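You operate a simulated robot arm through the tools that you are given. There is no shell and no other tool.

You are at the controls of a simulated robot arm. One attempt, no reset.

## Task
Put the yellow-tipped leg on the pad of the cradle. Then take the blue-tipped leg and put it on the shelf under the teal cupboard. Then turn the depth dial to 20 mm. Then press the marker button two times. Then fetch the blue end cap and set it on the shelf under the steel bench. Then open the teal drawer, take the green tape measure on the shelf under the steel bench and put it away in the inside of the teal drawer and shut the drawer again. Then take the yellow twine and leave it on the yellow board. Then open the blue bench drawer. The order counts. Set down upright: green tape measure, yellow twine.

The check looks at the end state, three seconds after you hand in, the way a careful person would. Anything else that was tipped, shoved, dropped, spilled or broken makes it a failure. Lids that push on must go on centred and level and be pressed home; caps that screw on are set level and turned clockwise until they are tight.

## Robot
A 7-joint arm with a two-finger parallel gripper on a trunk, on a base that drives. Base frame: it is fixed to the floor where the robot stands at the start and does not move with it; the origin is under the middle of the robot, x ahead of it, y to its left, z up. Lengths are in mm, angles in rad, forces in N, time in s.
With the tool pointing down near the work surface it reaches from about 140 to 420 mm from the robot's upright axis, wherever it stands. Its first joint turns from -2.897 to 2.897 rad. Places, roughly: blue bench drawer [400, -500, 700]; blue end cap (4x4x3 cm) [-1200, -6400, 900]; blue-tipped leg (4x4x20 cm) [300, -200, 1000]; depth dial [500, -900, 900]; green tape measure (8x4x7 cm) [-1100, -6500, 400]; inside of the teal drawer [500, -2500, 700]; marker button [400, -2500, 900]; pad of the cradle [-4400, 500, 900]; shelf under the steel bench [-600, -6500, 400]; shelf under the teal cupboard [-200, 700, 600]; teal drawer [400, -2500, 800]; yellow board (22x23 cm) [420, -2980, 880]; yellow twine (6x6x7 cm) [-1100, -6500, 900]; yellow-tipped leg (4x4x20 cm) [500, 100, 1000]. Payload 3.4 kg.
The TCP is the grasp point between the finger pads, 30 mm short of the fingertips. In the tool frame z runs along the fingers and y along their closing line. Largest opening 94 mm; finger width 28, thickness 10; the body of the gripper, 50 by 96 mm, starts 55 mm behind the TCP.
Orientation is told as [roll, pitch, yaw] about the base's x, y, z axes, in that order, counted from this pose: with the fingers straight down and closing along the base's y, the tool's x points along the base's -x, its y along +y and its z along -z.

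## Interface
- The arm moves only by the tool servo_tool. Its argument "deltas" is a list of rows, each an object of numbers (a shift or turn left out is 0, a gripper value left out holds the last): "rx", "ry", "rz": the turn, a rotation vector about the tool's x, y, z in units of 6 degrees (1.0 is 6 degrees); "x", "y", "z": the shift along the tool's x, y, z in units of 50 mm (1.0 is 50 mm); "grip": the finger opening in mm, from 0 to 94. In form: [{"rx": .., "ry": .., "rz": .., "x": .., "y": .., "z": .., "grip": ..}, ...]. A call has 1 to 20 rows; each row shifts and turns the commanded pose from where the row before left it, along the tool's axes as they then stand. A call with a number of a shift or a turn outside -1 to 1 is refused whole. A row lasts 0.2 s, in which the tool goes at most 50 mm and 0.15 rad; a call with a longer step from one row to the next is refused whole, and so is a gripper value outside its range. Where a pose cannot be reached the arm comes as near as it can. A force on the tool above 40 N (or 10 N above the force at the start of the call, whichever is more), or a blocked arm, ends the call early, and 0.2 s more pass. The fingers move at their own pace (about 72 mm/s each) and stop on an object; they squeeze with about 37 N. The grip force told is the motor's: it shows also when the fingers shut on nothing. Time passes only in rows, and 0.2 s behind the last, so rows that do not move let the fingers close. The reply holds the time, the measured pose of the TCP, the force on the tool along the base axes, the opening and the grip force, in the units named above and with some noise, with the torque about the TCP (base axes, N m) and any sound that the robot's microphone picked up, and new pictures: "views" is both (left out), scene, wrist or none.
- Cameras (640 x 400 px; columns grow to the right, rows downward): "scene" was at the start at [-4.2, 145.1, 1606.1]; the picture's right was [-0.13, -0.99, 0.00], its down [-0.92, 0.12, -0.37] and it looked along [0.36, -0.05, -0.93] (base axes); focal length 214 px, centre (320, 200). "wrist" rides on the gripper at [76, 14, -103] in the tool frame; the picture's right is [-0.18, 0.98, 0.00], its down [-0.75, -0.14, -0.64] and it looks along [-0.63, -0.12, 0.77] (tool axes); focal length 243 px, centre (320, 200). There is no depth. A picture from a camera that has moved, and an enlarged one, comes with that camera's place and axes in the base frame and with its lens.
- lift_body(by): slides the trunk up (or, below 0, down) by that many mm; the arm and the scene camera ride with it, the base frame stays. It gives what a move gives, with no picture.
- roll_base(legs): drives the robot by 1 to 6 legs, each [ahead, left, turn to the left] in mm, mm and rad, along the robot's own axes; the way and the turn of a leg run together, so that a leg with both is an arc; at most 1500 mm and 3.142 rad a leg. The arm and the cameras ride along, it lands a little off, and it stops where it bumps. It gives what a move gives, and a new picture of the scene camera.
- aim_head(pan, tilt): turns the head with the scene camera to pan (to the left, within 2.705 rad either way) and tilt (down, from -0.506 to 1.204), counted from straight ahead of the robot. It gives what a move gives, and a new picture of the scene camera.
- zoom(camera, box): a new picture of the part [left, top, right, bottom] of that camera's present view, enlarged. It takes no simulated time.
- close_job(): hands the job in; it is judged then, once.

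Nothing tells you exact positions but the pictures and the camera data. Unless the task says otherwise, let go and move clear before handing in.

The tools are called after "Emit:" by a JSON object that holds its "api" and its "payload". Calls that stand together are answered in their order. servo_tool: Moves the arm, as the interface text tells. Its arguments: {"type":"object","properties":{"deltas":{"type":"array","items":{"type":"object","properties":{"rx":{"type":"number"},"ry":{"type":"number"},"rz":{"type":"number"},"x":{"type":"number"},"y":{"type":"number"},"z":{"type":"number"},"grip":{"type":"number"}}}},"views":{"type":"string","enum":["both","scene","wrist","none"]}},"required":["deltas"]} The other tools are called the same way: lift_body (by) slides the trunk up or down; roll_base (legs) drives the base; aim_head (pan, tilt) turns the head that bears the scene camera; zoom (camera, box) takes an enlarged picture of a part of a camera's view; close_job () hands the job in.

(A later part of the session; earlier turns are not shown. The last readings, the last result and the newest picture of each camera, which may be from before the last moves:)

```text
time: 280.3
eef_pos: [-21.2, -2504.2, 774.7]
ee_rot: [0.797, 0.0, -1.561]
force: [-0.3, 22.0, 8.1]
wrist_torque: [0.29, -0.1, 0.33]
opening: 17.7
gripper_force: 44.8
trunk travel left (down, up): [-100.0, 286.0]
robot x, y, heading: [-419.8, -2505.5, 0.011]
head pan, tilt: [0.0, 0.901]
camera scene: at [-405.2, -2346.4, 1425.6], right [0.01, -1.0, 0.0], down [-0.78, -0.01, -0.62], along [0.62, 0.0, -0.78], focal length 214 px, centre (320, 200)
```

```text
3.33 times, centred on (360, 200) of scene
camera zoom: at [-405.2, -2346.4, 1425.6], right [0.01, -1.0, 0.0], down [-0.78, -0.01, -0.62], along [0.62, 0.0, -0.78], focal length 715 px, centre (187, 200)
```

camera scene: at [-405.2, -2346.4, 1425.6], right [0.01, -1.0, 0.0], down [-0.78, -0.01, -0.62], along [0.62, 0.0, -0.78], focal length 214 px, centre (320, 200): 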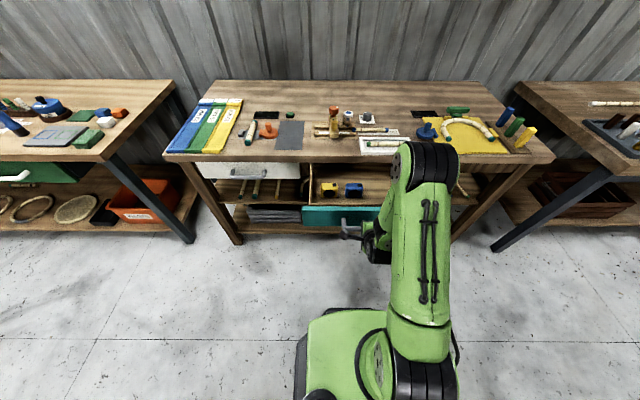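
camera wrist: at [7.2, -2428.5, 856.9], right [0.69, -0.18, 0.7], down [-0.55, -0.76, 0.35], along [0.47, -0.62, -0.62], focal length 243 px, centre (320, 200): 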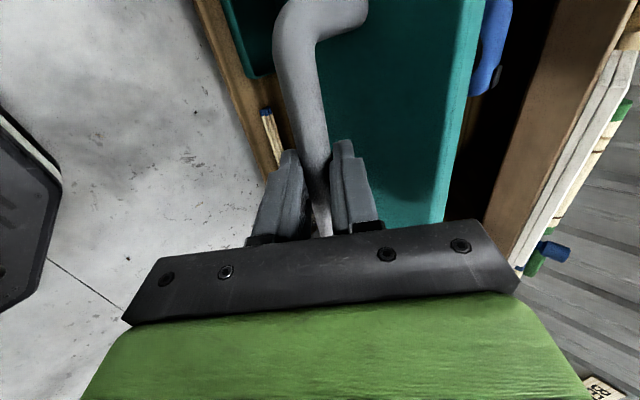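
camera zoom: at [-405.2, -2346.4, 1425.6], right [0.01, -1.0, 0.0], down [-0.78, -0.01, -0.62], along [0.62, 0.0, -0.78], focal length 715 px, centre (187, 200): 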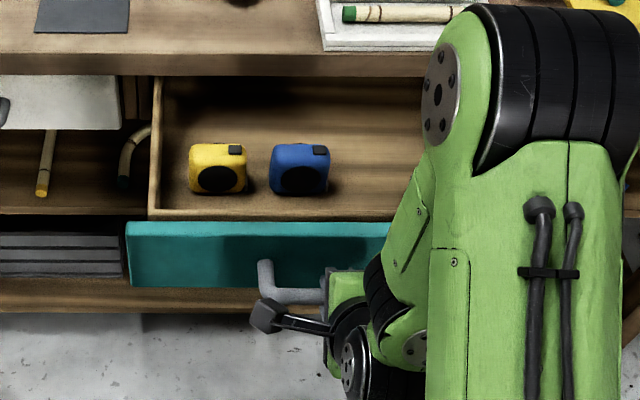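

The drawer is about 250 mm open, with free room on its right side. Releasing the handle and backing away along the tool axis.

Emit:
{"api": "servo_tool", "payload": {"deltas": [{"grip": 30}, {"grip": 44}, {}, {"z": -0.5}, {"z": -0.8}], "views": "wrist"}}

```text
time: 281.5
eef_pos: [-17.9, -2503.9, 780.9]
ee_rot: [0.792, 0.004, -1.559]
force: [0.7, -0.4, 0.1]
wrist_torque: [-0.02, 0.0, 0.03]
opening: 44.0
gripper_force: 0.0
out of reach, approached as far as the arm can: row 4, 5
trunk travel left (down, up): [-100.0, 286.0]
robot x, y, heading: [-418.4, -2500.9, 0.01]
head pan, tilt: [0.0, 0.901]
camera wrist: at [-82.0, -2430.1, 862.4], right [0.69, -0.18, 0.7], down [-0.55, -0.76, 0.35], along [0.47, -0.62, -0.62], focal length 243 px, centre (320, 200)
```

wrist: 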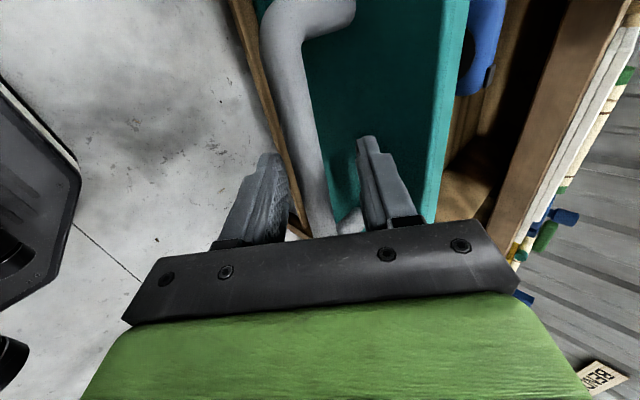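

The arm is at its inner limit, but the geometry shows the bar clears the fingertips if the base simply backs up. Doing that.

Emit:
{"api": "roll_base", "payload": {"legs": [[-40, 0, 0]]}}

Emit:
{"api": "zoom", "payload": {"camera": "wrist", "box": [0, 0, 640, 400]}}

```text
time: 282.4
eef_pos: [-59.2, -2503.8, 781.9]
ee_rot: [0.794, 0.004, -1.56]
force: [0.5, 0.1, -0.7]
wrist_torque: [-0.02, 0.0, 0.0]
opening: 44.0
gripper_force: 0.1
trunk travel left (down, up): [-100.0, 286.0]
robot x, y, heading: [-456.5, -2502.6, 0.007]
head pan, tilt: [0.0, 0.901]
camera scene: at [-445.0, -2349.5, 1425.9], right [0.01, -1.0, 0.0], down [-0.78, 0.0, -0.62], along [0.62, 0.0, -0.78], focal length 214 px, centre (320, 200)
```

scene: 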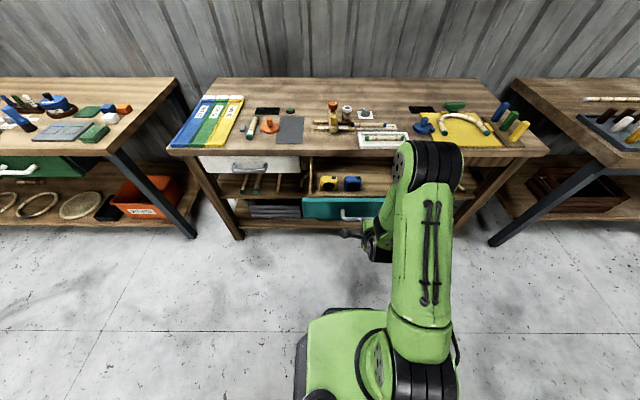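

```text
1.00 times, centred on (320, 200) of wrist (not enlarged: the box is as wide or as high as the picture)
camera zoom: at [-123.0, -2430.5, 862.9], right [0.69, -0.18, 0.7], down [-0.55, -0.76, 0.35], along [0.47, -0.62, -0.62], focal length 243 px, centre (320, 200)
```

zoom: 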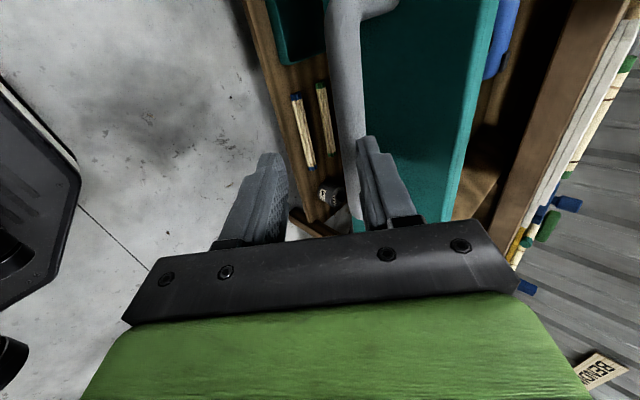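

The handle is free and the drawer stays open. I'll back off, restore the gripper roll, and drive to the steel bench for the green tape.

Emit:
{"api": "roll_base", "payload": {"legs": [[-90, 0, 0]]}}

Emit:
{"api": "servo_tool", "payload": {"deltas": [{"rz": -1, "grip": 94}, {"rz": -1}, {"rz": -1}, {"rz": -1}, {"rz": -1}, {"rz": -1}, {"rz": -1}, {"rz": -1}, {"rz": -1}, {"rz": -1}, {"rz": -1}, {"rz": -1}, {"rz": -1}, {"rz": -1}, {"rz": -1}], "views": "none"}}

Emit:
{"api": "zoom", "payload": {"camera": "scene", "box": [280, 140, 440, 260]}}

Emit:
{"api": "lift_body", "payload": {"by": 200}}

Emit:
{"api": "zoom", "payload": {"camera": "scene", "box": [280, 140, 440, 260]}}

```text
time: 283.4
eef_pos: [-149.5, -2505.8, 781.1]
ee_rot: [0.794, 0.003, -1.561]
force: [0.0, -0.7, 0.4]
wrist_torque: [0.01, 0.0, 0.04]
opening: 43.8
gripper_force: 0.0
trunk travel left (down, up): [-100.0, 286.0]
robot x, y, heading: [-544.9, -2503.2, 0.004]
head pan, tilt: [0.0, 0.901]
camera scene: at [-535.1, -2350.0, 1425.9], right [0.01, -1.0, 0.0], down [-0.78, 0.0, -0.62], along [0.62, 0.0, -0.78], focal length 214 px, centre (320, 200)
```

scene: 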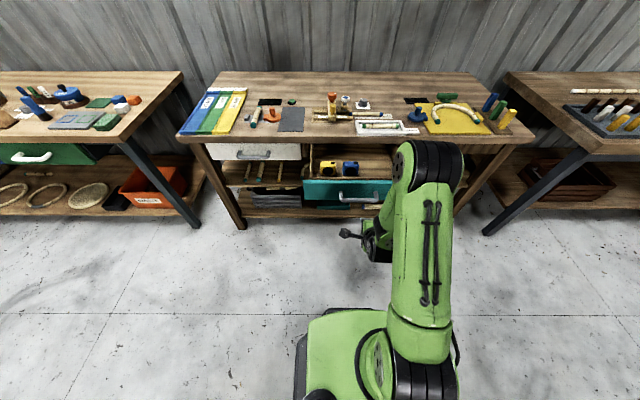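

```text
time: 286.6
eef_pos: [-148.6, -2505.7, 780.7]
ee_rot: [0.002, -0.793, 0.011]
force: [0.1, -0.5, 0.2]
wrist_torque: [-0.01, 0.02, 0.01]
opening: 94.2
gripper_force: 0.2
trunk travel left (down, up): [-100.0, 286.0]
robot x, y, heading: [-550.1, -2498.7, 0.002]
head pan, tilt: [0.0, 0.901]
```

```text
3.33 times, centred on (360, 200) of scene
camera zoom: at [-533.4, -2350.0, 1425.9], right [0.01, -1.0, 0.0], down [-0.78, 0.0, -0.62], along [0.62, 0.0, -0.78], focal length 715 px, centre (187, 200)
```

zoom: 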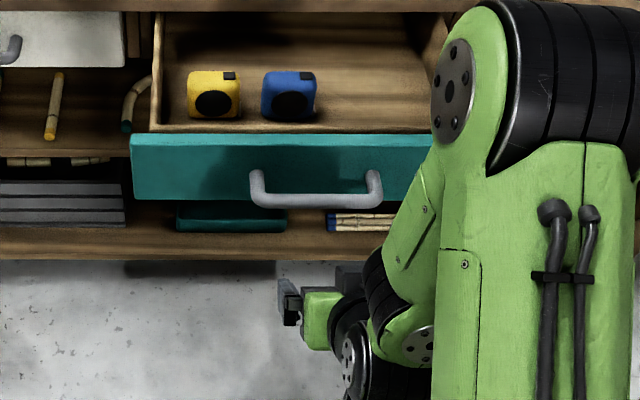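

```text
time: 288.8
eef_pos: [-147.8, -2506.0, 980.7]
ee_rot: [0.004, -0.793, 0.008]
force: [0.6, -0.9, -0.3]
wrist_torque: [-0.02, 0.02, 0.02]
opening: 94.0
gripper_force: 0.1
trunk travel left (down, up): [-300.0, 86.0]
robot x, y, heading: [-549.4, -2502.9, 0.007]
head pan, tilt: [0.0, 0.901]
```

```text
3.33 times, centred on (360, 200) of scene
camera zoom: at [-533.3, -2350.0, 1625.7], right [0.01, -1.0, 0.0], down [-0.78, 0.0, -0.62], along [0.62, 0.0, -0.78], focal length 715 px, centre (187, 200)
```

zoom: 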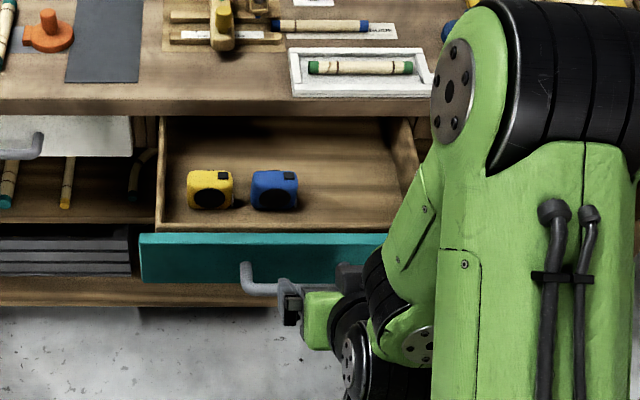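

From two camera heights, the drawer's floor is at z≈732, the panel top at z≈818, and the free spot at about y=-2610. Now driving to the steel bench for the tape.

Emit:
{"api": "roll_base", "payload": {"legs": [[0, 0, -1.571], [0, 150, 0], [1500, 0, 0], [1500, 0, 0], [190, 0, 0]]}}

Emit:
{"api": "aim_head", "payload": {"pan": -0.2, "tilt": 0.8}}

```text
time: 309.2
eef_pos: [-344.6, -6097.9, 980.1]
ee_rot: [0.001, -0.791, -1.551]
force: [-0.1, -0.3, 0.1]
wrist_torque: [0.0, 0.01, 0.01]
opening: 94.0
gripper_force: 0.0
trunk travel left (down, up): [-300.0, 86.0]
robot x, y, heading: [-345.1, -5697.0, -1.556]
head pan, tilt: [0.0, 0.901]
camera scene: at [-194.9, -5712.3, 1625.6], right [-1.0, -0.02, 0.0], down [-0.01, 0.78, -0.62], along [0.01, -0.62, -0.78], focal length 214 px, centre (320, 200)
```

scene: 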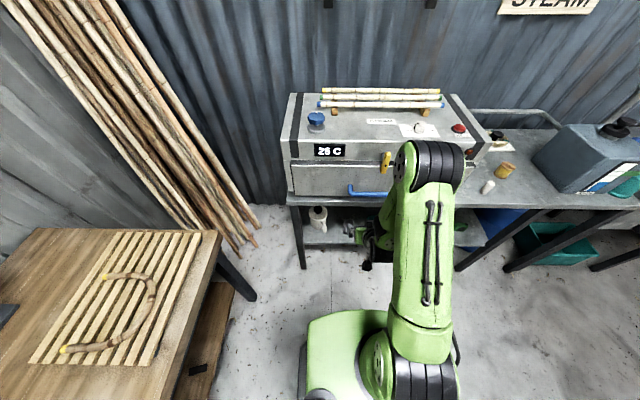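

```text
time: 310.0
eef_pos: [-344.6, -6098.7, 980.3]
ee_rot: [0.004, -0.792, -1.551]
force: [-0.4, -0.4, -0.6]
wrist_torque: [-0.04, -0.02, 0.02]
opening: 94.1
gripper_force: 0.1
trunk travel left (down, up): [-300.0, 86.0]
robot x, y, heading: [-344.5, -5697.8, -1.555]
head pan, tilt: [-0.201, 0.799]
camera scene: at [-210.9, -5714.1, 1633.5], right [-0.98, 0.18, 0.0], down [0.13, 0.71, -0.7], along [-0.13, -0.69, -0.72], focal length 214 px, centre (320, 200)
```

scene: 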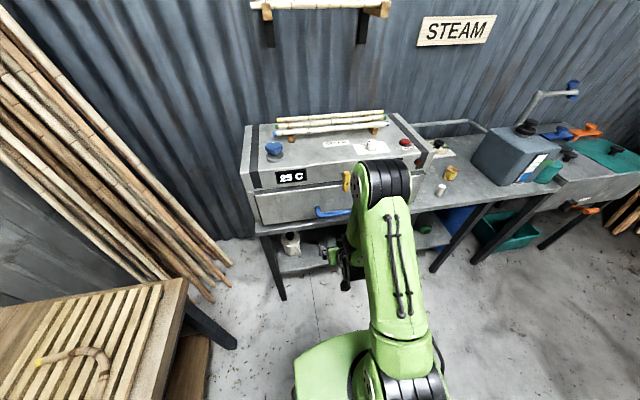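

Emit:
{"api": "roll_base", "payload": {"legs": [[0, -740, -0.015]]}}

Emit:
{"api": "lift_body", "payload": {"by": -300}}

Emit:
{"api": "aim_head", "payload": {"pan": 0.0, "tilt": 0.8}}

Emit:
{"api": "zoom", "payload": {"camera": "scene", "box": [240, 140, 420, 260]}}

Emit:
{"api": "zoom", "payload": {"camera": "wrist", "box": [0, 0, 640, 400]}}

```text
time: 314.0
eef_pos: [-1089.4, -6105.9, 980.8]
ee_rot: [0.005, -0.793, -1.568]
force: [0.1, 0.2, 0.9]
wrist_torque: [-0.02, -0.03, -0.01]
opening: 94.1
gripper_force: 0.1
trunk travel left (down, up): [-300.0, 86.0]
robot x, y, heading: [-1087.1, -5707.1, -1.57]
head pan, tilt: [-0.201, 0.799]
camera scene: at [-949.3, -5723.8, 1633.6], right [-0.98, 0.2, 0.0], down [0.14, 0.7, -0.7], along [-0.14, -0.68, -0.72], focal length 214 px, centre (320, 200)
```

scene: 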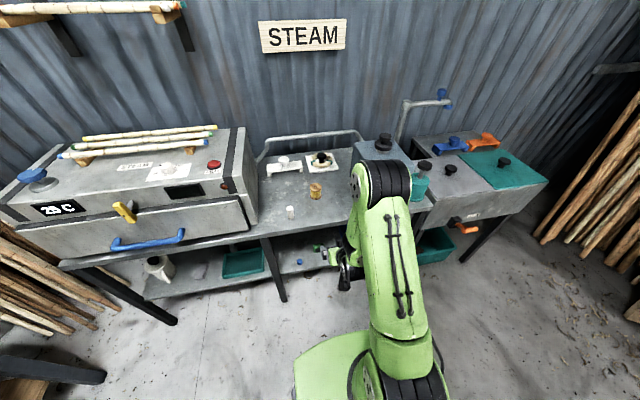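

```text
time: 317.0
eef_pos: [-1088.4, -6105.0, 682.9]
ee_rot: [0.003, -0.792, -1.566]
force: [-1.0, 0.5, -0.1]
wrist_torque: [-0.02, 0.03, 0.0]
opening: 93.9
gripper_force: 0.1
trunk travel left (down, up): [0.0, 386.0]
robot x, y, heading: [-1085.3, -5705.5, -1.571]
head pan, tilt: [-0.201, 0.799]
```

```text
time: 317.7
eef_pos: [-1088.3, -6104.4, 682.3]
ee_rot: [0.003, -0.79, -1.57]
force: [0.0, -0.4, -0.1]
wrist_torque: [0.0, 0.01, -0.03]
opening: 94.4
gripper_force: 0.0
trunk travel left (down, up): [0.0, 386.0]
robot x, y, heading: [-1084.7, -5703.8, -1.57]
head pan, tilt: [0.0, 0.799]
camera scene: at [-932.6, -5725.4, 1334.5], right [-1.0, 0.0, 0.0], down [0.0, 0.72, -0.7], along [0.0, -0.7, -0.72], focal length 214 px, centre (320, 200)
```

scene: 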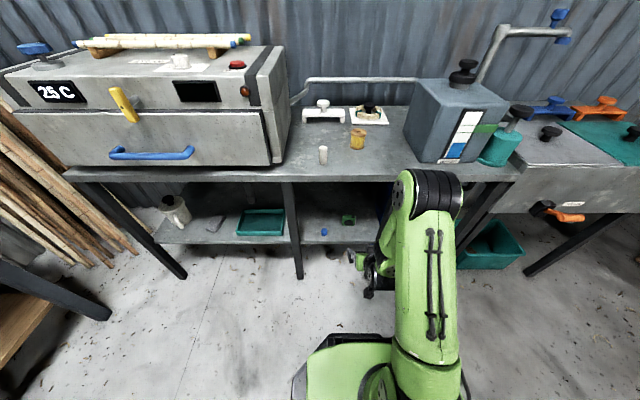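

```text
3.33 times, centred on (330, 200) of scene
camera zoom: at [-932.6, -5725.4, 1334.5], right [-1.0, 0.0, 0.0], down [0.0, 0.72, -0.7], along [0.0, -0.7, -0.72], focal length 715 px, centre (287, 200)
```

zoom: 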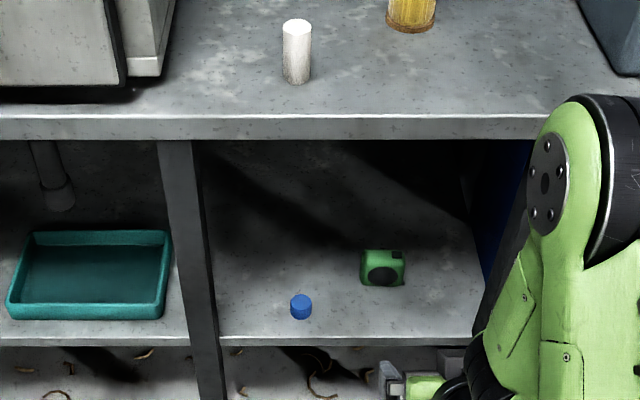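

```text
1.00 times, centred on (320, 200) of wrist (not enlarged: the box is as wide or as high as the picture)
camera zoom: at [-1075.2, -5979.6, 698.5], right [0.98, -0.12, 0.13], down [-0.14, -0.07, 0.99], along [-0.11, -0.99, -0.09], focal length 243 px, centre (320, 200)
```

zoom: 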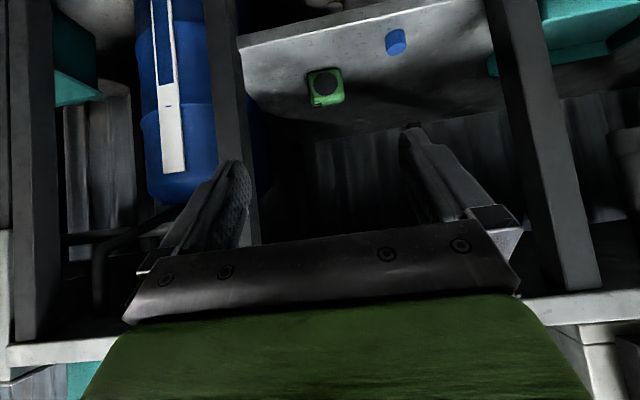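

The tape stands on the shelf at about (-1088, -6450), facing me. I'll extend and lower the arm in front of the bench.

Emit:
{"api": "servo_tool", "payload": {"deltas": [{"z": 0.87, "x": -0.126}, {"z": 0.87, "x": -0.126}, {"z": 0.87, "x": -0.126}, {"z": 0.87, "x": -0.126}, {"z": 0.87, "x": -0.126}, {"z": 0.87, "x": -0.126}], "views": "both"}}

```text
time: 319.1
eef_pos: [-1087.4, -6316.5, 523.7]
ee_rot: [0.004, -0.791, -1.568]
force: [0.2, 0.3, -0.1]
wrist_torque: [0.02, -0.01, 0.04]
opening: 94.0
gripper_force: 0.0
trunk travel left (down, up): [0.0, 386.0]
robot x, y, heading: [-1081.6, -5707.3, -1.569]
head pan, tilt: [0.0, 0.799]
camera scene: at [-932.5, -5725.6, 1334.5], right [-1.0, 0.0, 0.0], down [0.0, 0.72, -0.7], along [0.0, -0.7, -0.72], focal length 214 px, centre (320, 200)
camera wrist: at [-1074.5, -6191.6, 541.7], right [0.98, -0.12, 0.13], down [-0.14, -0.08, 0.99], along [-0.11, -0.99, -0.09], focal length 243 px, centre (320, 200)
```

scene: 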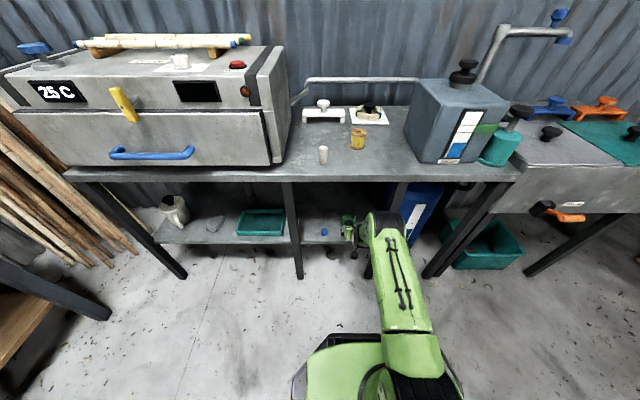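
wrist: 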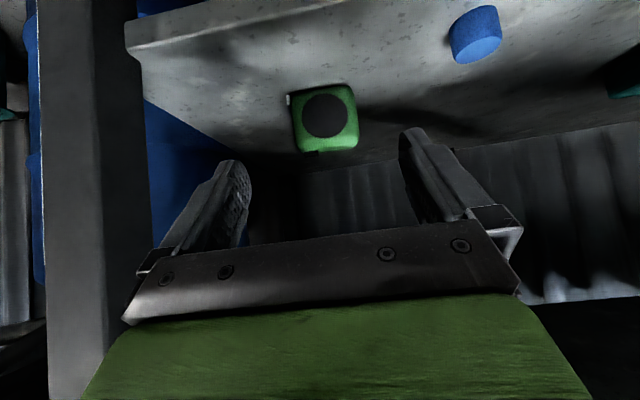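

Emit:
{"api": "roll_base", "payload": {"legs": [[135, 1, 0]]}}

Emit:
{"api": "zoom", "payload": {"camera": "wrist", "box": [0, 0, 640, 400]}}

```text
time: 320.4
eef_pos: [-1088.4, -6451.2, 525.2]
ee_rot: [0.002, -0.793, -1.568]
force: [0.6, 0.8, -0.6]
wrist_torque: [0.04, 0.02, -0.04]
opening: 93.9
gripper_force: 0.1
trunk travel left (down, up): [0.0, 386.0]
robot x, y, heading: [-1088.6, -5838.9, -1.567]
head pan, tilt: [0.0, 0.799]
camera scene: at [-931.5, -5860.5, 1334.5], right [-1.0, 0.0, 0.0], down [0.0, 0.72, -0.7], along [0.0, -0.7, -0.72], focal length 214 px, centre (320, 200)
```

scene: 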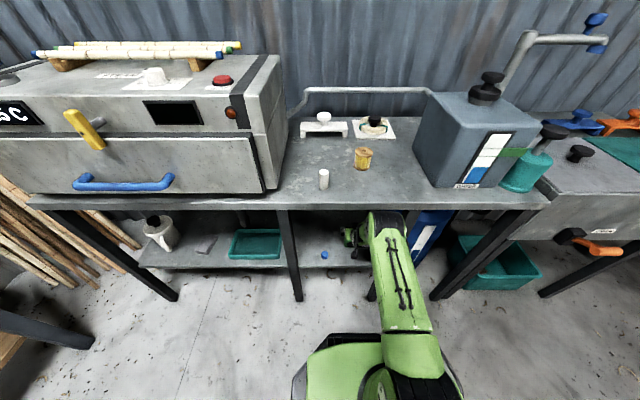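

```text
1.00 times, centred on (320, 200) of wrist (not enlarged: the box is as wide or as high as the picture)
camera zoom: at [-1073.9, -6326.3, 542.0], right [0.98, -0.12, 0.13], down [-0.14, -0.07, 0.99], along [-0.11, -0.99, -0.09], focal length 243 px, centre (320, 200)
```

zoom: 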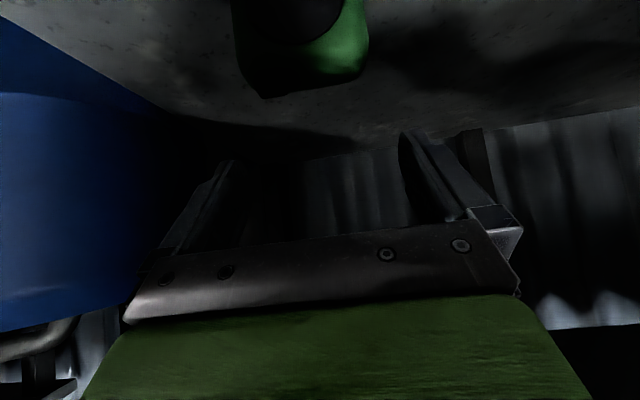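

The tape lies between the open fingers with a few mm of offset. Lowering around it.

Emit:
{"api": "servo_tool", "payload": {"deltas": [{"x": 0.2775, "z": 0.2745, "y": 0.03}, {"x": 0.2775, "z": 0.2745}, {"x": 0.2775, "z": 0.2745}, {"x": 0.22, "z": 0.22}], "views": "wrist"}}

```text
time: 321.4
eef_pos: [-1085.5, -6452.4, 451.0]
ee_rot: [0.004, -0.793, -1.569]
force: [0.4, -0.5, -0.9]
wrist_torque: [0.0, 0.01, 0.0]
opening: 93.9
gripper_force: 0.1
trunk travel left (down, up): [0.0, 386.0]
robot x, y, heading: [-1082.3, -5841.4, -1.574]
head pan, tilt: [0.0, 0.799]
camera wrist: at [-1072.1, -6326.8, 468.3], right [0.98, -0.12, 0.13], down [-0.14, -0.07, 0.99], along [-0.11, -0.99, -0.09], focal length 243 px, centre (320, 200)
```

wrist: 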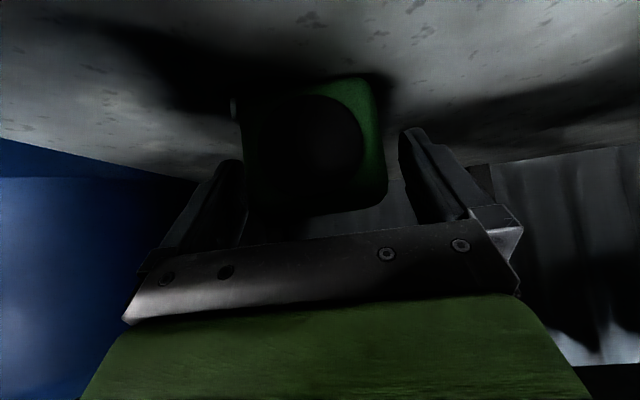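

Emit:
{"api": "servo_tool", "payload": {"deltas": [{"y": -0.08}, {"grip": 84}, {"grip": 76}, {"grip": 66}, {"grip": 56}, {"grip": 56}], "views": "wrist"}}

```text
time: 322.8
eef_pos: [-1090.4, -6451.9, 451.3]
ee_rot: [0.004, -0.793, -1.568]
force: [0.4, -0.8, 0.1]
wrist_torque: [0.02, -0.07, -0.05]
opening: 74.7
gripper_force: 36.8
trunk travel left (down, up): [0.0, 386.0]
robot x, y, heading: [-1082.0, -5841.5, -1.575]
head pan, tilt: [0.0, 0.799]
camera wrist: at [-1076.2, -6326.3, 468.2], right [0.98, -0.12, 0.13], down [-0.14, -0.07, 0.99], along [-0.11, -0.99, -0.09], focal length 243 px, centre (320, 200)
```

wrist: 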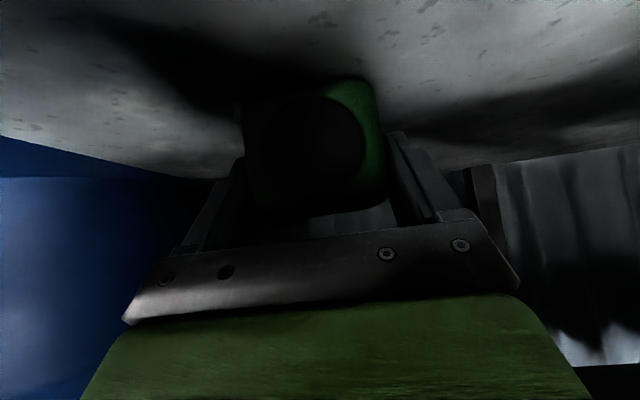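

The tape is held at 74.7 mm. Lifting a little and backing out from under the bench.

Emit:
{"api": "servo_tool", "payload": {"deltas": [{"x": -0.142, "z": -0.141, "grip": 40}, {"x": -0.284, "z": -0.282}, {"x": -0.426, "z": -0.422}], "views": "wrist"}}

Emit:
{"api": "roll_base", "payload": {"legs": [[-140, 0, 0]]}}

Emit:
{"api": "zoom", "payload": {"camera": "wrist", "box": [0, 0, 640, 400]}}

```text
time: 323.6
eef_pos: [-1088.6, -6450.9, 511.8]
ee_rot: [0.004, -0.79, -1.57]
force: [-0.5, 1.0, -3.1]
wrist_torque: [-0.01, 0.02, -0.03]
opening: 74.2
gripper_force: 37.0
trunk travel left (down, up): [0.0, 386.0]
robot x, y, heading: [-1084.0, -5841.0, -1.569]
head pan, tilt: [0.0, 0.799]
camera wrist: at [-1075.8, -6325.4, 528.3], right [0.98, -0.12, 0.13], down [-0.14, -0.07, 0.99], along [-0.11, -0.99, -0.09], focal length 243 px, centre (320, 200)
```

wrist: 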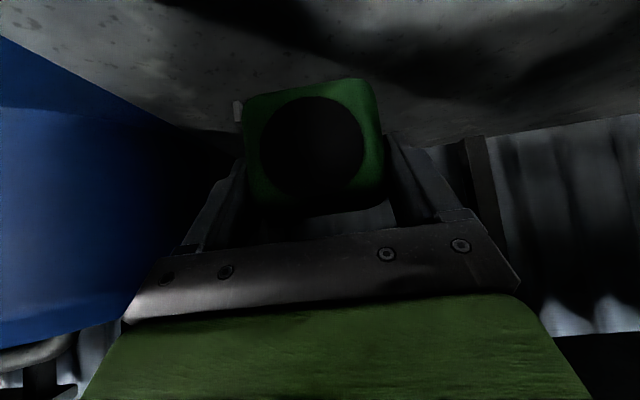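

```text
time: 324.9
eef_pos: [-1091.0, -6311.5, 512.0]
ee_rot: [0.003, -0.793, -1.569]
force: [-0.9, -0.3, -2.8]
wrist_torque: [0.0, 0.01, -0.02]
opening: 74.2
gripper_force: 37.0
trunk travel left (down, up): [0.0, 386.0]
robot x, y, heading: [-1084.2, -5700.4, -1.57]
head pan, tilt: [0.0, 0.799]
camera scene: at [-931.4, -5721.7, 1334.5], right [-1.0, 0.0, 0.0], down [0.0, 0.72, -0.7], along [0.0, -0.7, -0.72], focal length 214 px, centre (320, 200)
```

scene: 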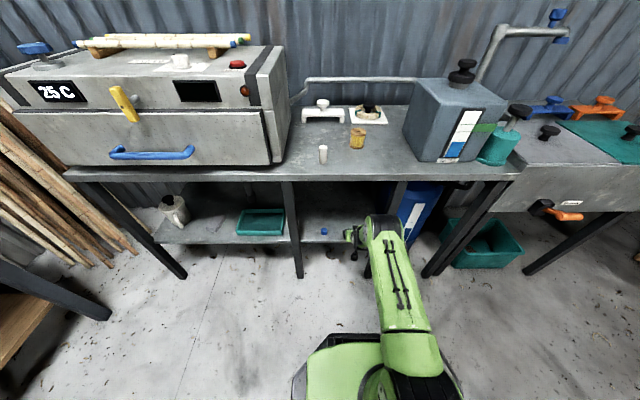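

```text
1.00 times, centred on (320, 200) of wrist (not enlarged: the box is as wide or as high as the picture)
camera zoom: at [-1076.9, -6187.0, 528.4], right [0.98, -0.13, 0.13], down [-0.14, -0.07, 0.99], along [-0.12, -0.99, -0.09], focal length 243 px, centre (320, 200)
```

zoom: 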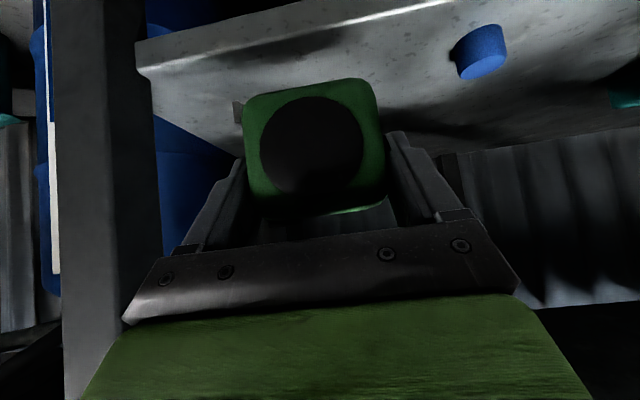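

The tape is held upright. I'll pull the arm in, clear the bench legs, raise the trunk and drive back to the drawer.

Emit:
{"api": "servo_tool", "payload": {"deltas": [{"x": 0.17, "z": -0.885}, {"x": 0.17, "z": -0.885}, {"x": 0.17, "z": -0.885}, {"x": 0.17, "z": -0.885}], "views": "none"}}

Emit:
{"api": "roll_base", "payload": {"legs": [[0, 650, 0]]}}

Emit:
{"api": "lift_body", "payload": {"by": 300}}

Emit:
{"api": "roll_base", "payload": {"legs": [[-1500, 0, 0], [-1500, 0, 0], [-90, 0, 0], [0, 0, 1.57]]}}

Emit:
{"api": "aim_head", "payload": {"pan": 0.1, "tilt": 0.9}}

Emit:
{"api": "zoom", "payload": {"camera": "wrist", "box": [0, 0, 640, 400]}}

```text
time: 325.9
eef_pos: [-1089.8, -6163.9, 612.3]
ee_rot: [0.003, -0.794, -1.571]
force: [0.5, -1.2, -2.6]
wrist_torque: [0.01, -0.01, -0.01]
opening: 74.2
gripper_force: 36.8
trunk travel left (down, up): [0.0, 386.0]
robot x, y, heading: [-1082.5, -5699.5, -1.575]
head pan, tilt: [0.0, 0.799]
```

```text
time: 329.6
eef_pos: [-443.3, -6165.5, 611.8]
ee_rot: [0.003, -0.792, -1.571]
force: [-0.3, -0.6, -3.0]
wrist_torque: [-0.01, -0.01, -0.05]
opening: 74.2
gripper_force: 37.3
trunk travel left (down, up): [0.0, 386.0]
robot x, y, heading: [-435.0, -5705.7, -1.575]
head pan, tilt: [0.0, 0.799]
camera scene: at [-283.4, -5723.7, 1334.5], right [-1.0, 0.0, 0.0], down [0.0, 0.72, -0.7], along [0.0, -0.7, -0.72], focal length 214 px, centre (320, 200)
```

scene: 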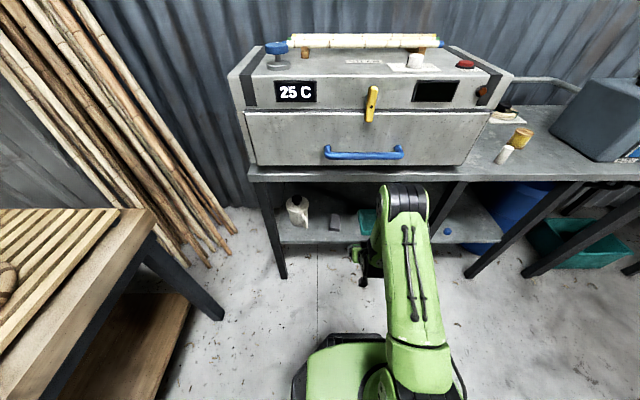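

```text
time: 332.6
eef_pos: [-442.6, -6165.0, 911.1]
ee_rot: [0.004, -0.792, -1.569]
force: [-0.1, -0.5, -2.2]
wrist_torque: [-0.02, 0.01, -0.02]
opening: 74.1
gripper_force: 37.5
trunk travel left (down, up): [-300.0, 86.0]
robot x, y, heading: [-434.1, -5704.2, -1.568]
head pan, tilt: [0.0, 0.799]
```

```text
time: 351.5
eef_pos: [52.0, -2624.1, 910.9]
ee_rot: [0.003, -0.793, -0.002]
force: [0.6, -0.7, -2.7]
wrist_torque: [0.0, 0.01, 0.0]
opening: 74.2
gripper_force: 36.9
trunk travel left (down, up): [-300.0, 86.0]
robot x, y, heading: [-411.2, -2617.2, -0.009]
head pan, tilt: [0.0, 0.799]
camera scene: at [-388.4, -2464.1, 1633.5], right [0.0, -1.0, 0.0], down [-0.72, 0.0, -0.7], along [0.7, 0.0, -0.72], focal length 214 px, centre (320, 200)
```

scene: 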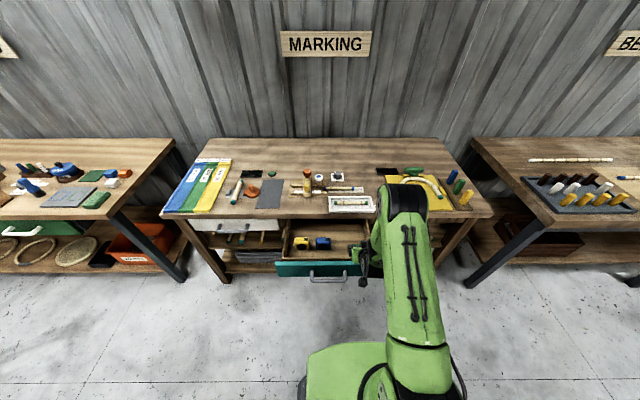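

```text
time: 352.2
eef_pos: [51.2, -2625.3, 911.1]
ee_rot: [0.002, -0.793, -0.001]
force: [0.6, -0.3, -2.8]
wrist_torque: [0.01, -0.01, -0.01]
opening: 74.2
gripper_force: 36.7
trunk travel left (down, up): [-300.0, 86.0]
robot x, y, heading: [-405.7, -2619.1, -0.002]
head pan, tilt: [0.099, 0.901]
camera scene: at [-393.9, -2456.8, 1625.6], right [0.09, -1.0, 0.0], down [-0.78, -0.07, -0.62], along [0.62, 0.06, -0.78], focal length 214 px, centre (320, 200)
```

scene: 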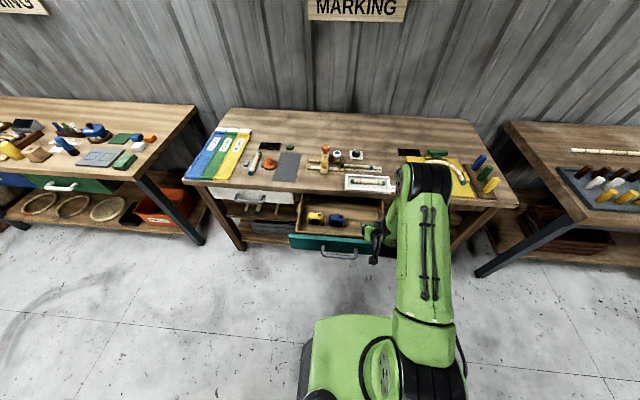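

```text
1.00 times, centred on (320, 200) of wrist (not enlarged: the box is as wide or as high as the picture)
camera zoom: at [-74.8, -2612.1, 927.7], right [0.13, 0.98, 0.13], down [0.07, -0.14, 0.99], along [0.99, -0.12, -0.09], focal length 243 px, centre (320, 200)
```

zoom: 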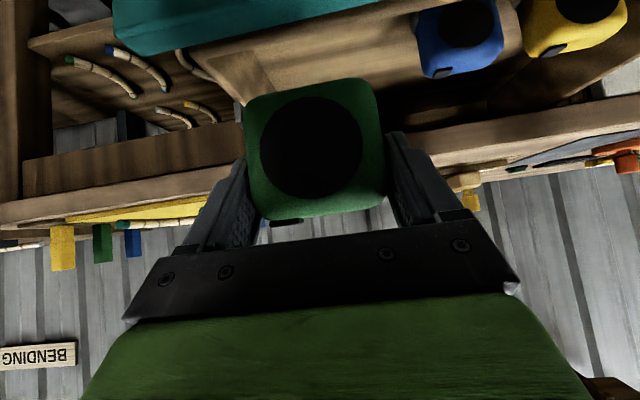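

Emit:
{"api": "zoom", "payload": {"camera": "scene", "box": [280, 170, 420, 270]}}

Emit:
{"api": "zoom", "payload": {"camera": "wrist", "box": [100, 0, 540, 140]}}

```text
4.00 times, centred on (350, 220) of scene
camera zoom: at [-393.9, -2456.8, 1625.6], right [0.09, -1.0, 0.0], down [-0.78, -0.07, -0.62], along [0.62, 0.06, -0.78], focal length 858 px, centre (200, 120)
```

zoom: 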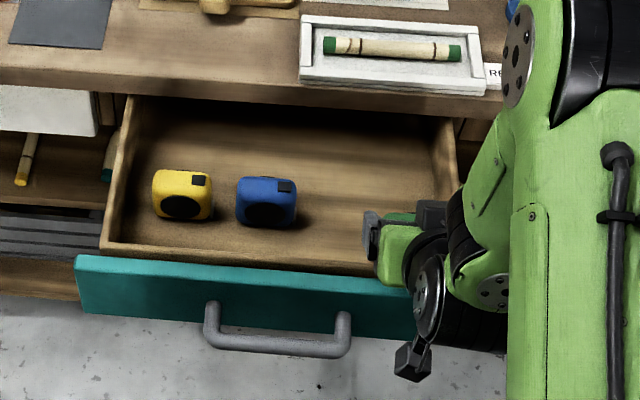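

```text
1.45 times, centred on (320, 70) of wrist
camera zoom: at [-74.8, -2612.1, 927.7], right [0.13, 0.98, 0.13], down [0.07, -0.14, 0.99], along [0.99, -0.12, -0.09], focal length 353 px, centre (320, 389)
```

zoom: 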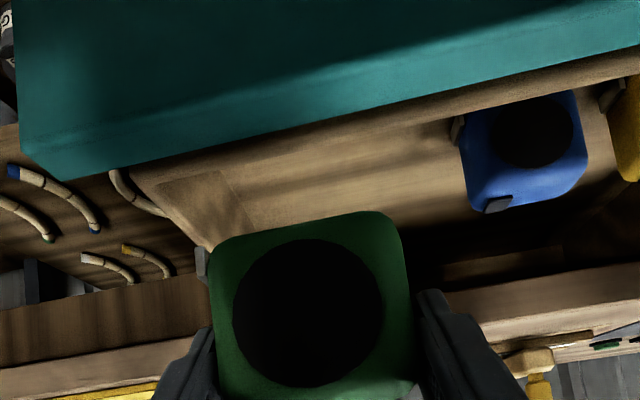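

With a 45° grasp my wrist camera would hit the drawer's front panel. I'll set the tape down upright on the free strip at the bench's front, near (297, -2410), and regrasp it with the tool straight down.

Emit:
{"api": "servo_tool", "payload": {"deltas": [{"z": 0.183, "x": -0.812}, {"z": 0.183, "x": -0.812}], "views": "none"}}

Emit:
{"api": "roll_base", "payload": {"legs": [[0, 210, 0], [176, 0, 0]]}}

Emit:
{"api": "zoom", "payload": {"camera": "scene", "box": [250, 120, 430, 240]}}

Emit:
{"api": "zoom", "payload": {"camera": "wrist", "box": [0, 0, 640, 400]}}

```text
time: 352.8
eef_pos: [121.5, -2624.7, 954.3]
ee_rot: [0.005, -0.79, -0.003]
force: [0.2, 0.9, -2.1]
wrist_torque: [-0.01, 0.0, 0.01]
opening: 74.0
gripper_force: 36.9
trunk travel left (down, up): [-300.0, 86.0]
robot x, y, heading: [-408.5, -2617.5, -0.008]
head pan, tilt: [0.099, 0.901]
```

```text
time: 355.5
eef_pos: [299.0, -2418.9, 953.2]
ee_rot: [0.004, -0.791, -0.003]
force: [0.0, -0.4, -4.0]
wrist_torque: [0.02, -0.02, -0.04]
opening: 74.3
gripper_force: 37.3
trunk travel left (down, up): [-300.0, 86.0]
robot x, y, heading: [-234.8, -2408.4, -0.003]
head pan, tilt: [0.099, 0.901]
camera scene: at [-215.2, -2249.4, 1625.6], right [0.09, -1.0, 0.0], down [-0.78, -0.07, -0.62], along [0.62, 0.06, -0.78], focal length 214 px, centre (320, 200)
```

scene: 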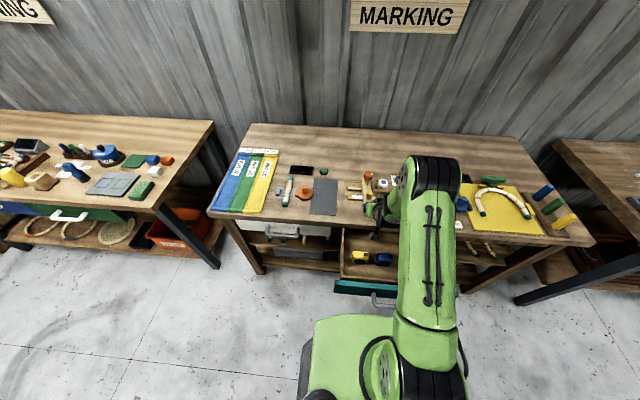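

```text
3.33 times, centred on (340, 180) of scene
camera zoom: at [-215.2, -2249.4, 1625.6], right [0.09, -1.0, 0.0], down [-0.78, -0.07, -0.62], along [0.62, 0.06, -0.78], focal length 715 px, centre (253, 267)
```

zoom: 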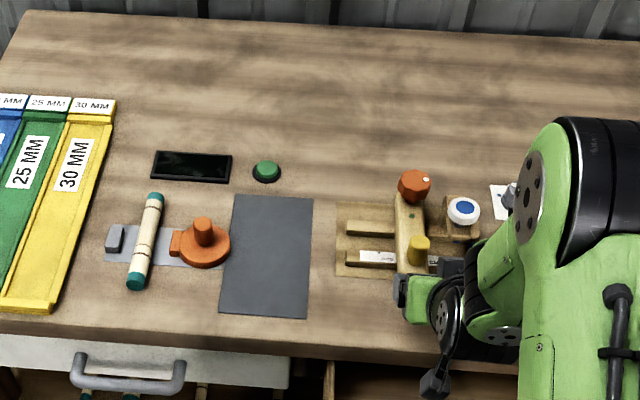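

```text
1.00 times, centred on (320, 200) of wrist (not enlarged: the box is as wide or as high as the picture)
camera zoom: at [173.0, -2405.4, 970.3], right [0.13, 0.98, 0.13], down [0.07, -0.14, 0.99], along [0.99, -0.12, -0.09], focal length 243 px, centre (320, 200)
```

zoom: 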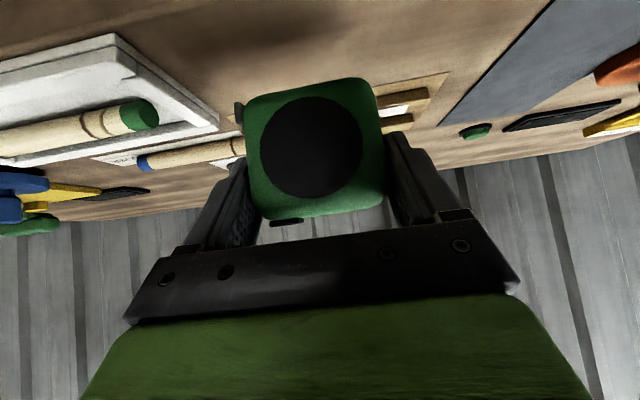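

The strip here is free, with the jig behind at x≥387 and the tray at y≤-2515. Lowering the tape onto the bench.

Emit:
{"api": "servo_tool", "payload": {"deltas": [{"x": 0.214, "z": 0.21}, {"x": 0.214, "z": 0.21}, {"x": 0.071, "z": 0.07}, {"x": 0.036, "z": 0.035}, {"x": 0.036, "z": 0.035}, {}], "views": "none"}}

```text
time: 356.9
eef_pos: [299.1, -2417.7, 913.8]
ee_rot: [0.005, -0.793, -0.005]
force: [-0.5, 0.7, -1.9]
wrist_torque: [-0.02, -0.01, -0.01]
opening: 74.2
gripper_force: 37.5
trunk travel left (down, up): [-300.0, 86.0]
robot x, y, heading: [-233.2, -2410.4, -0.002]
head pan, tilt: [0.099, 0.901]
```

Emit:
{"api": "servo_tool", "payload": {"deltas": [{"x": 0.036, "z": 0.035}, {"x": 0.036, "z": 0.035}, {"x": 0.02, "z": 0.02}, {}], "views": "none"}}

```text
time: 357.9
eef_pos: [298.5, -2418.7, 910.8]
ee_rot: [0.003, -0.805, -0.003]
force: [0.2, -0.2, 31.2]
wrist_torque: [0.0, 0.59, -0.04]
opening: 74.5
gripper_force: 37.1
trunk travel left (down, up): [-300.0, 86.0]
robot x, y, heading: [-232.7, -2406.4, -0.006]
head pan, tilt: [0.099, 0.901]
```

Contact at 911. Relaxing and opening.

Emit:
{"api": "servo_tool", "payload": {"deltas": [{"x": -0.05, "z": -0.05}, {"grip": 80}, {"grip": 88}, {"grip": 94}, {}], "views": "wrist"}}

```text
time: 359.1
eef_pos: [298.7, -2418.9, 910.8]
ee_rot: [0.005, -0.789, -0.004]
force: [-0.2, -0.5, 0.2]
wrist_torque: [0.01, 0.02, 0.0]
opening: 94.0
gripper_force: 0.0
trunk travel left (down, up): [-300.0, 86.0]
robot x, y, heading: [-231.8, -2406.7, -0.004]
head pan, tilt: [0.099, 0.901]
camera wrist: at [171.6, -2404.9, 927.8], right [0.13, 0.98, 0.13], down [0.07, -0.14, 0.99], along [0.99, -0.12, -0.09], focal length 243 px, centre (320, 200)
```

wrist: 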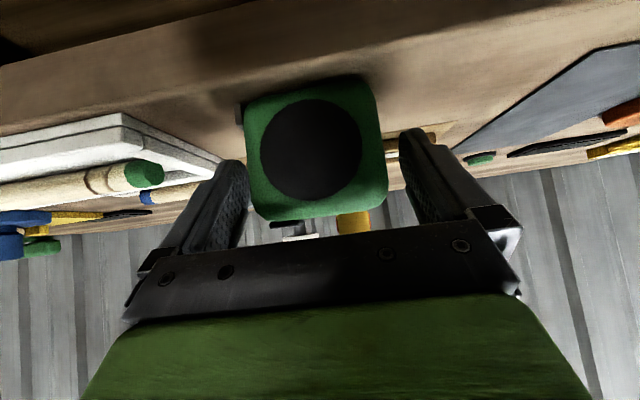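

The tape stands on its own. I'll retreat, turn the tool straight down, and look at the tape from above.

Emit:
{"api": "servo_tool", "payload": {"deltas": [{"z": -0.5}, {"z": -0.8}, {"z": -0.8}, {"x": -0.4, "z": -0.4}, {"ry": 0.95}, {"ry": 0.95}, {"ry": 0.95}, {"ry": 0.95}, {"ry": 0.95}, {"ry": 0.95}, {"ry": 0.95}, {"ry": 0.9}], "views": "wrist"}}

Emit:
{"api": "zoom", "payload": {"camera": "scene", "box": [320, 130, 440, 230]}}

```text
time: 361.7
eef_pos: [222.8, -2419.3, 1012.5]
ee_rot: [0.002, 0.002, 0.001]
force: [0.0, -0.9, -0.5]
wrist_torque: [-0.03, 0.02, 0.02]
opening: 93.9
gripper_force: 0.1
trunk travel left (down, up): [-300.0, 86.0]
robot x, y, heading: [-231.6, -2408.3, -0.005]
head pan, tilt: [0.099, 0.901]
camera wrist: at [147.3, -2405.7, 1114.5], right [0.18, 0.98, 0.0], down [0.75, -0.14, 0.64], along [0.63, -0.12, -0.77], focal length 243 px, centre (320, 200)
```

wrist: 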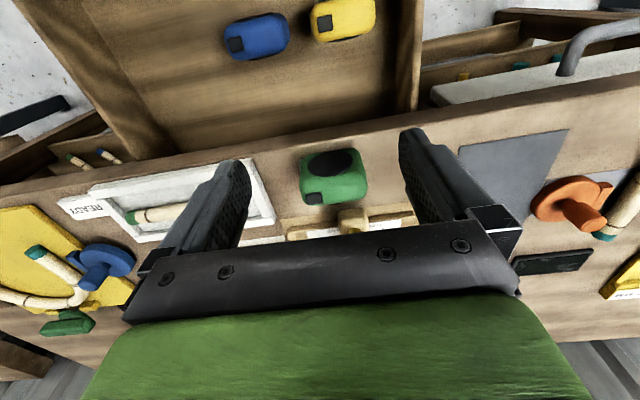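

```text
4.00 times, centred on (380, 180) of scene
camera zoom: at [-216.5, -2249.5, 1625.6], right [0.09, -1.0, 0.0], down [-0.78, -0.07, -0.62], along [0.62, 0.06, -0.78], focal length 858 px, centre (80, 280)
```

zoom: 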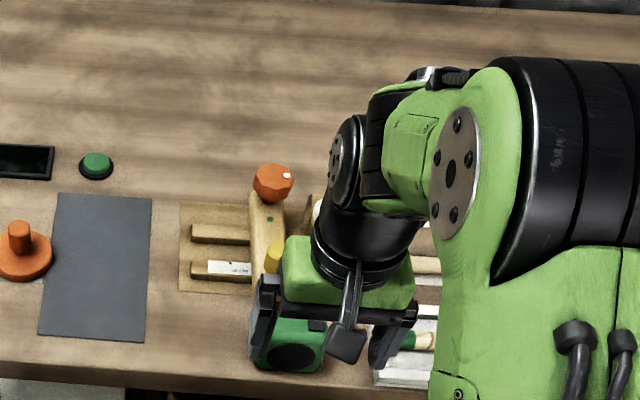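

The tape stands upright at about (287, -2419). Moving the tool over it.

Emit:
{"api": "servo_tool", "payload": {"deltas": [{"x": -0.43, "z": 0.1}, {"x": -0.43, "z": 0.2}, {"x": -0.42, "z": 0.3}], "views": "wrist"}}

```text
time: 362.5
eef_pos: [289.0, -2417.9, 982.6]
ee_rot: [0.003, 0.0, 0.001]
force: [0.3, -0.4, 0.0]
wrist_torque: [-0.03, 0.01, 0.0]
opening: 94.0
gripper_force: 0.0
trunk travel left (down, up): [-300.0, 86.0]
robot x, y, heading: [-232.1, -2408.8, -0.006]
head pan, tilt: [0.099, 0.901]
camera wrist: at [212.3, -2405.6, 1084.0], right [0.18, 0.98, 0.0], down [0.75, -0.14, 0.64], along [0.63, -0.12, -0.77], focal length 243 px, centre (320, 200)
```

wrist: 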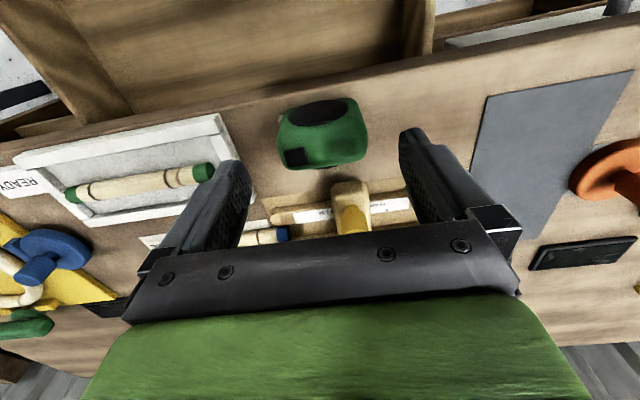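

The tape's top is centred on the tool axis. Descending around it and closing.

Emit:
{"api": "servo_tool", "payload": {"deltas": [{"z": 0.513}, {"z": 0.513}, {"z": 0.51}, {"grip": 84}, {"grip": 74}, {"grip": 60}, {"grip": 50}, {"grip": 50}], "views": "wrist"}}

```text
time: 364.3
eef_pos: [289.8, -2417.5, 905.9]
ee_rot: [0.005, -0.001, 0.0]
force: [0.5, 0.5, -0.4]
wrist_torque: [-0.05, -0.07, 0.02]
opening: 73.9
gripper_force: 36.2
trunk travel left (down, up): [-300.0, 86.0]
robot x, y, heading: [-232.0, -2407.5, -0.007]
head pan, tilt: [0.099, 0.901]
camera wrist: at [211.8, -2405.7, 1007.7], right [0.18, 0.98, 0.0], down [0.75, -0.14, 0.64], along [0.63, -0.12, -0.77], focal length 243 px, centre (320, 200)
```

wrist: 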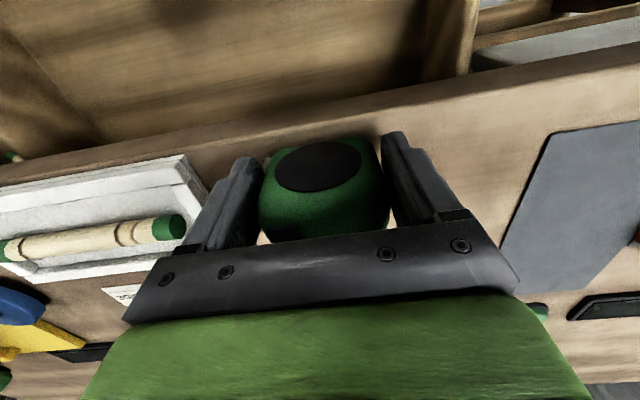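

Emit:
{"api": "servo_tool", "payload": {"deltas": [{"z": -0.3}, {"z": -0.6}, {"z": -0.6}], "views": "none"}}

Emit:
{"api": "roll_base", "payload": {"legs": [[-122, 0, 0], [0, -190, 0]]}}

Emit:
{"api": "zoom", "payload": {"camera": "wrist", "box": [0, 0, 640, 400]}}

Emit:
{"api": "zoom", "payload": {"camera": "scene", "box": [280, 150, 440, 270]}}

```text
time: 365.1
eef_pos: [288.5, -2419.2, 980.9]
ee_rot: [0.002, 0.0, 0.001]
force: [0.1, -0.6, -2.8]
wrist_torque: [0.0, 0.04, -0.01]
opening: 73.6
gripper_force: 36.5
trunk travel left (down, up): [-300.0, 86.0]
robot x, y, heading: [-234.6, -2404.9, -0.006]
head pan, tilt: [0.099, 0.901]
```

```text
time: 367.5
eef_pos: [166.7, -2611.2, 980.0]
ee_rot: [0.003, 0.0, -0.003]
force: [0.5, 0.4, -2.7]
wrist_torque: [0.05, 0.03, -0.01]
opening: 73.8
gripper_force: 36.7
trunk travel left (down, up): [-300.0, 86.0]
robot x, y, heading: [-351.8, -2602.3, -0.01]
head pan, tilt: [0.099, 0.901]
camera scene: at [-339.2, -2442.1, 1625.7], right [0.09, -1.0, 0.0], down [-0.78, -0.07, -0.62], along [0.62, 0.06, -0.78], focal length 214 px, centre (320, 200)
```

scene: 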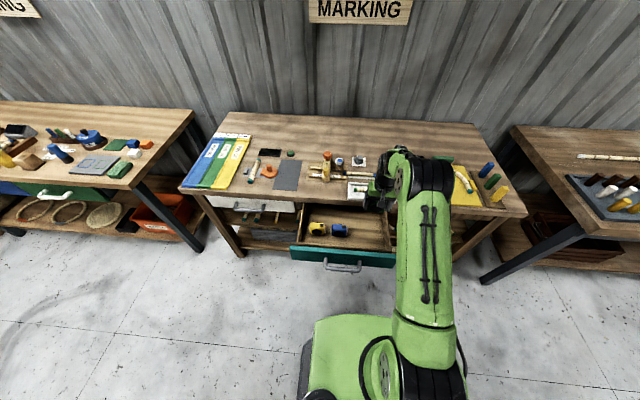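

```text
1.00 times, centred on (320, 200) of wrist (not enlarged: the box is as wide or as high as the picture)
camera zoom: at [89.7, -2598.6, 1082.1], right [0.19, 0.98, 0.0], down [0.75, -0.14, 0.64], along [0.63, -0.12, -0.77], focal length 243 px, centre (320, 200)
```

zoom: 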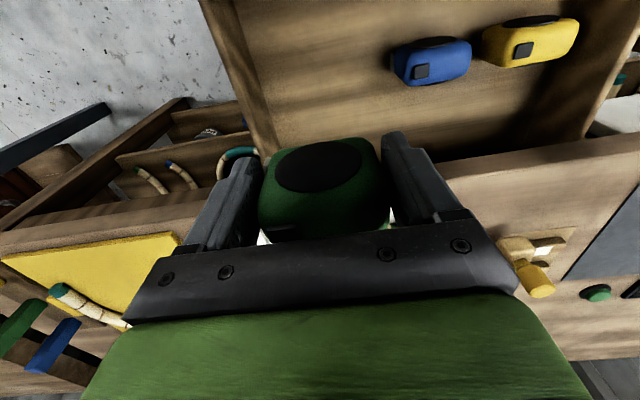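

```text
3.33 times, centred on (360, 210) of scene
camera zoom: at [-339.2, -2442.1, 1625.7], right [0.09, -1.0, 0.0], down [-0.78, -0.07, -0.62], along [0.62, 0.06, -0.78], focal length 715 px, centre (187, 167)
```

zoom: 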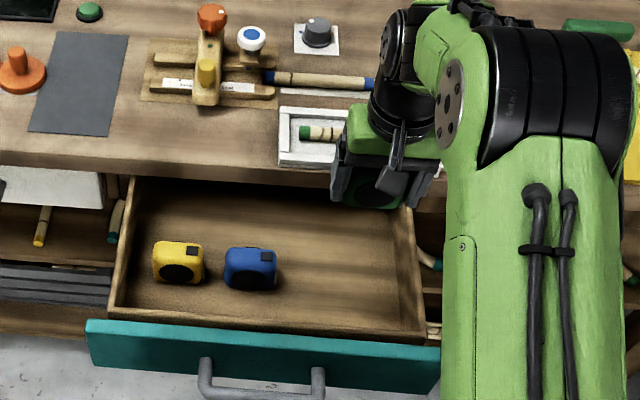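

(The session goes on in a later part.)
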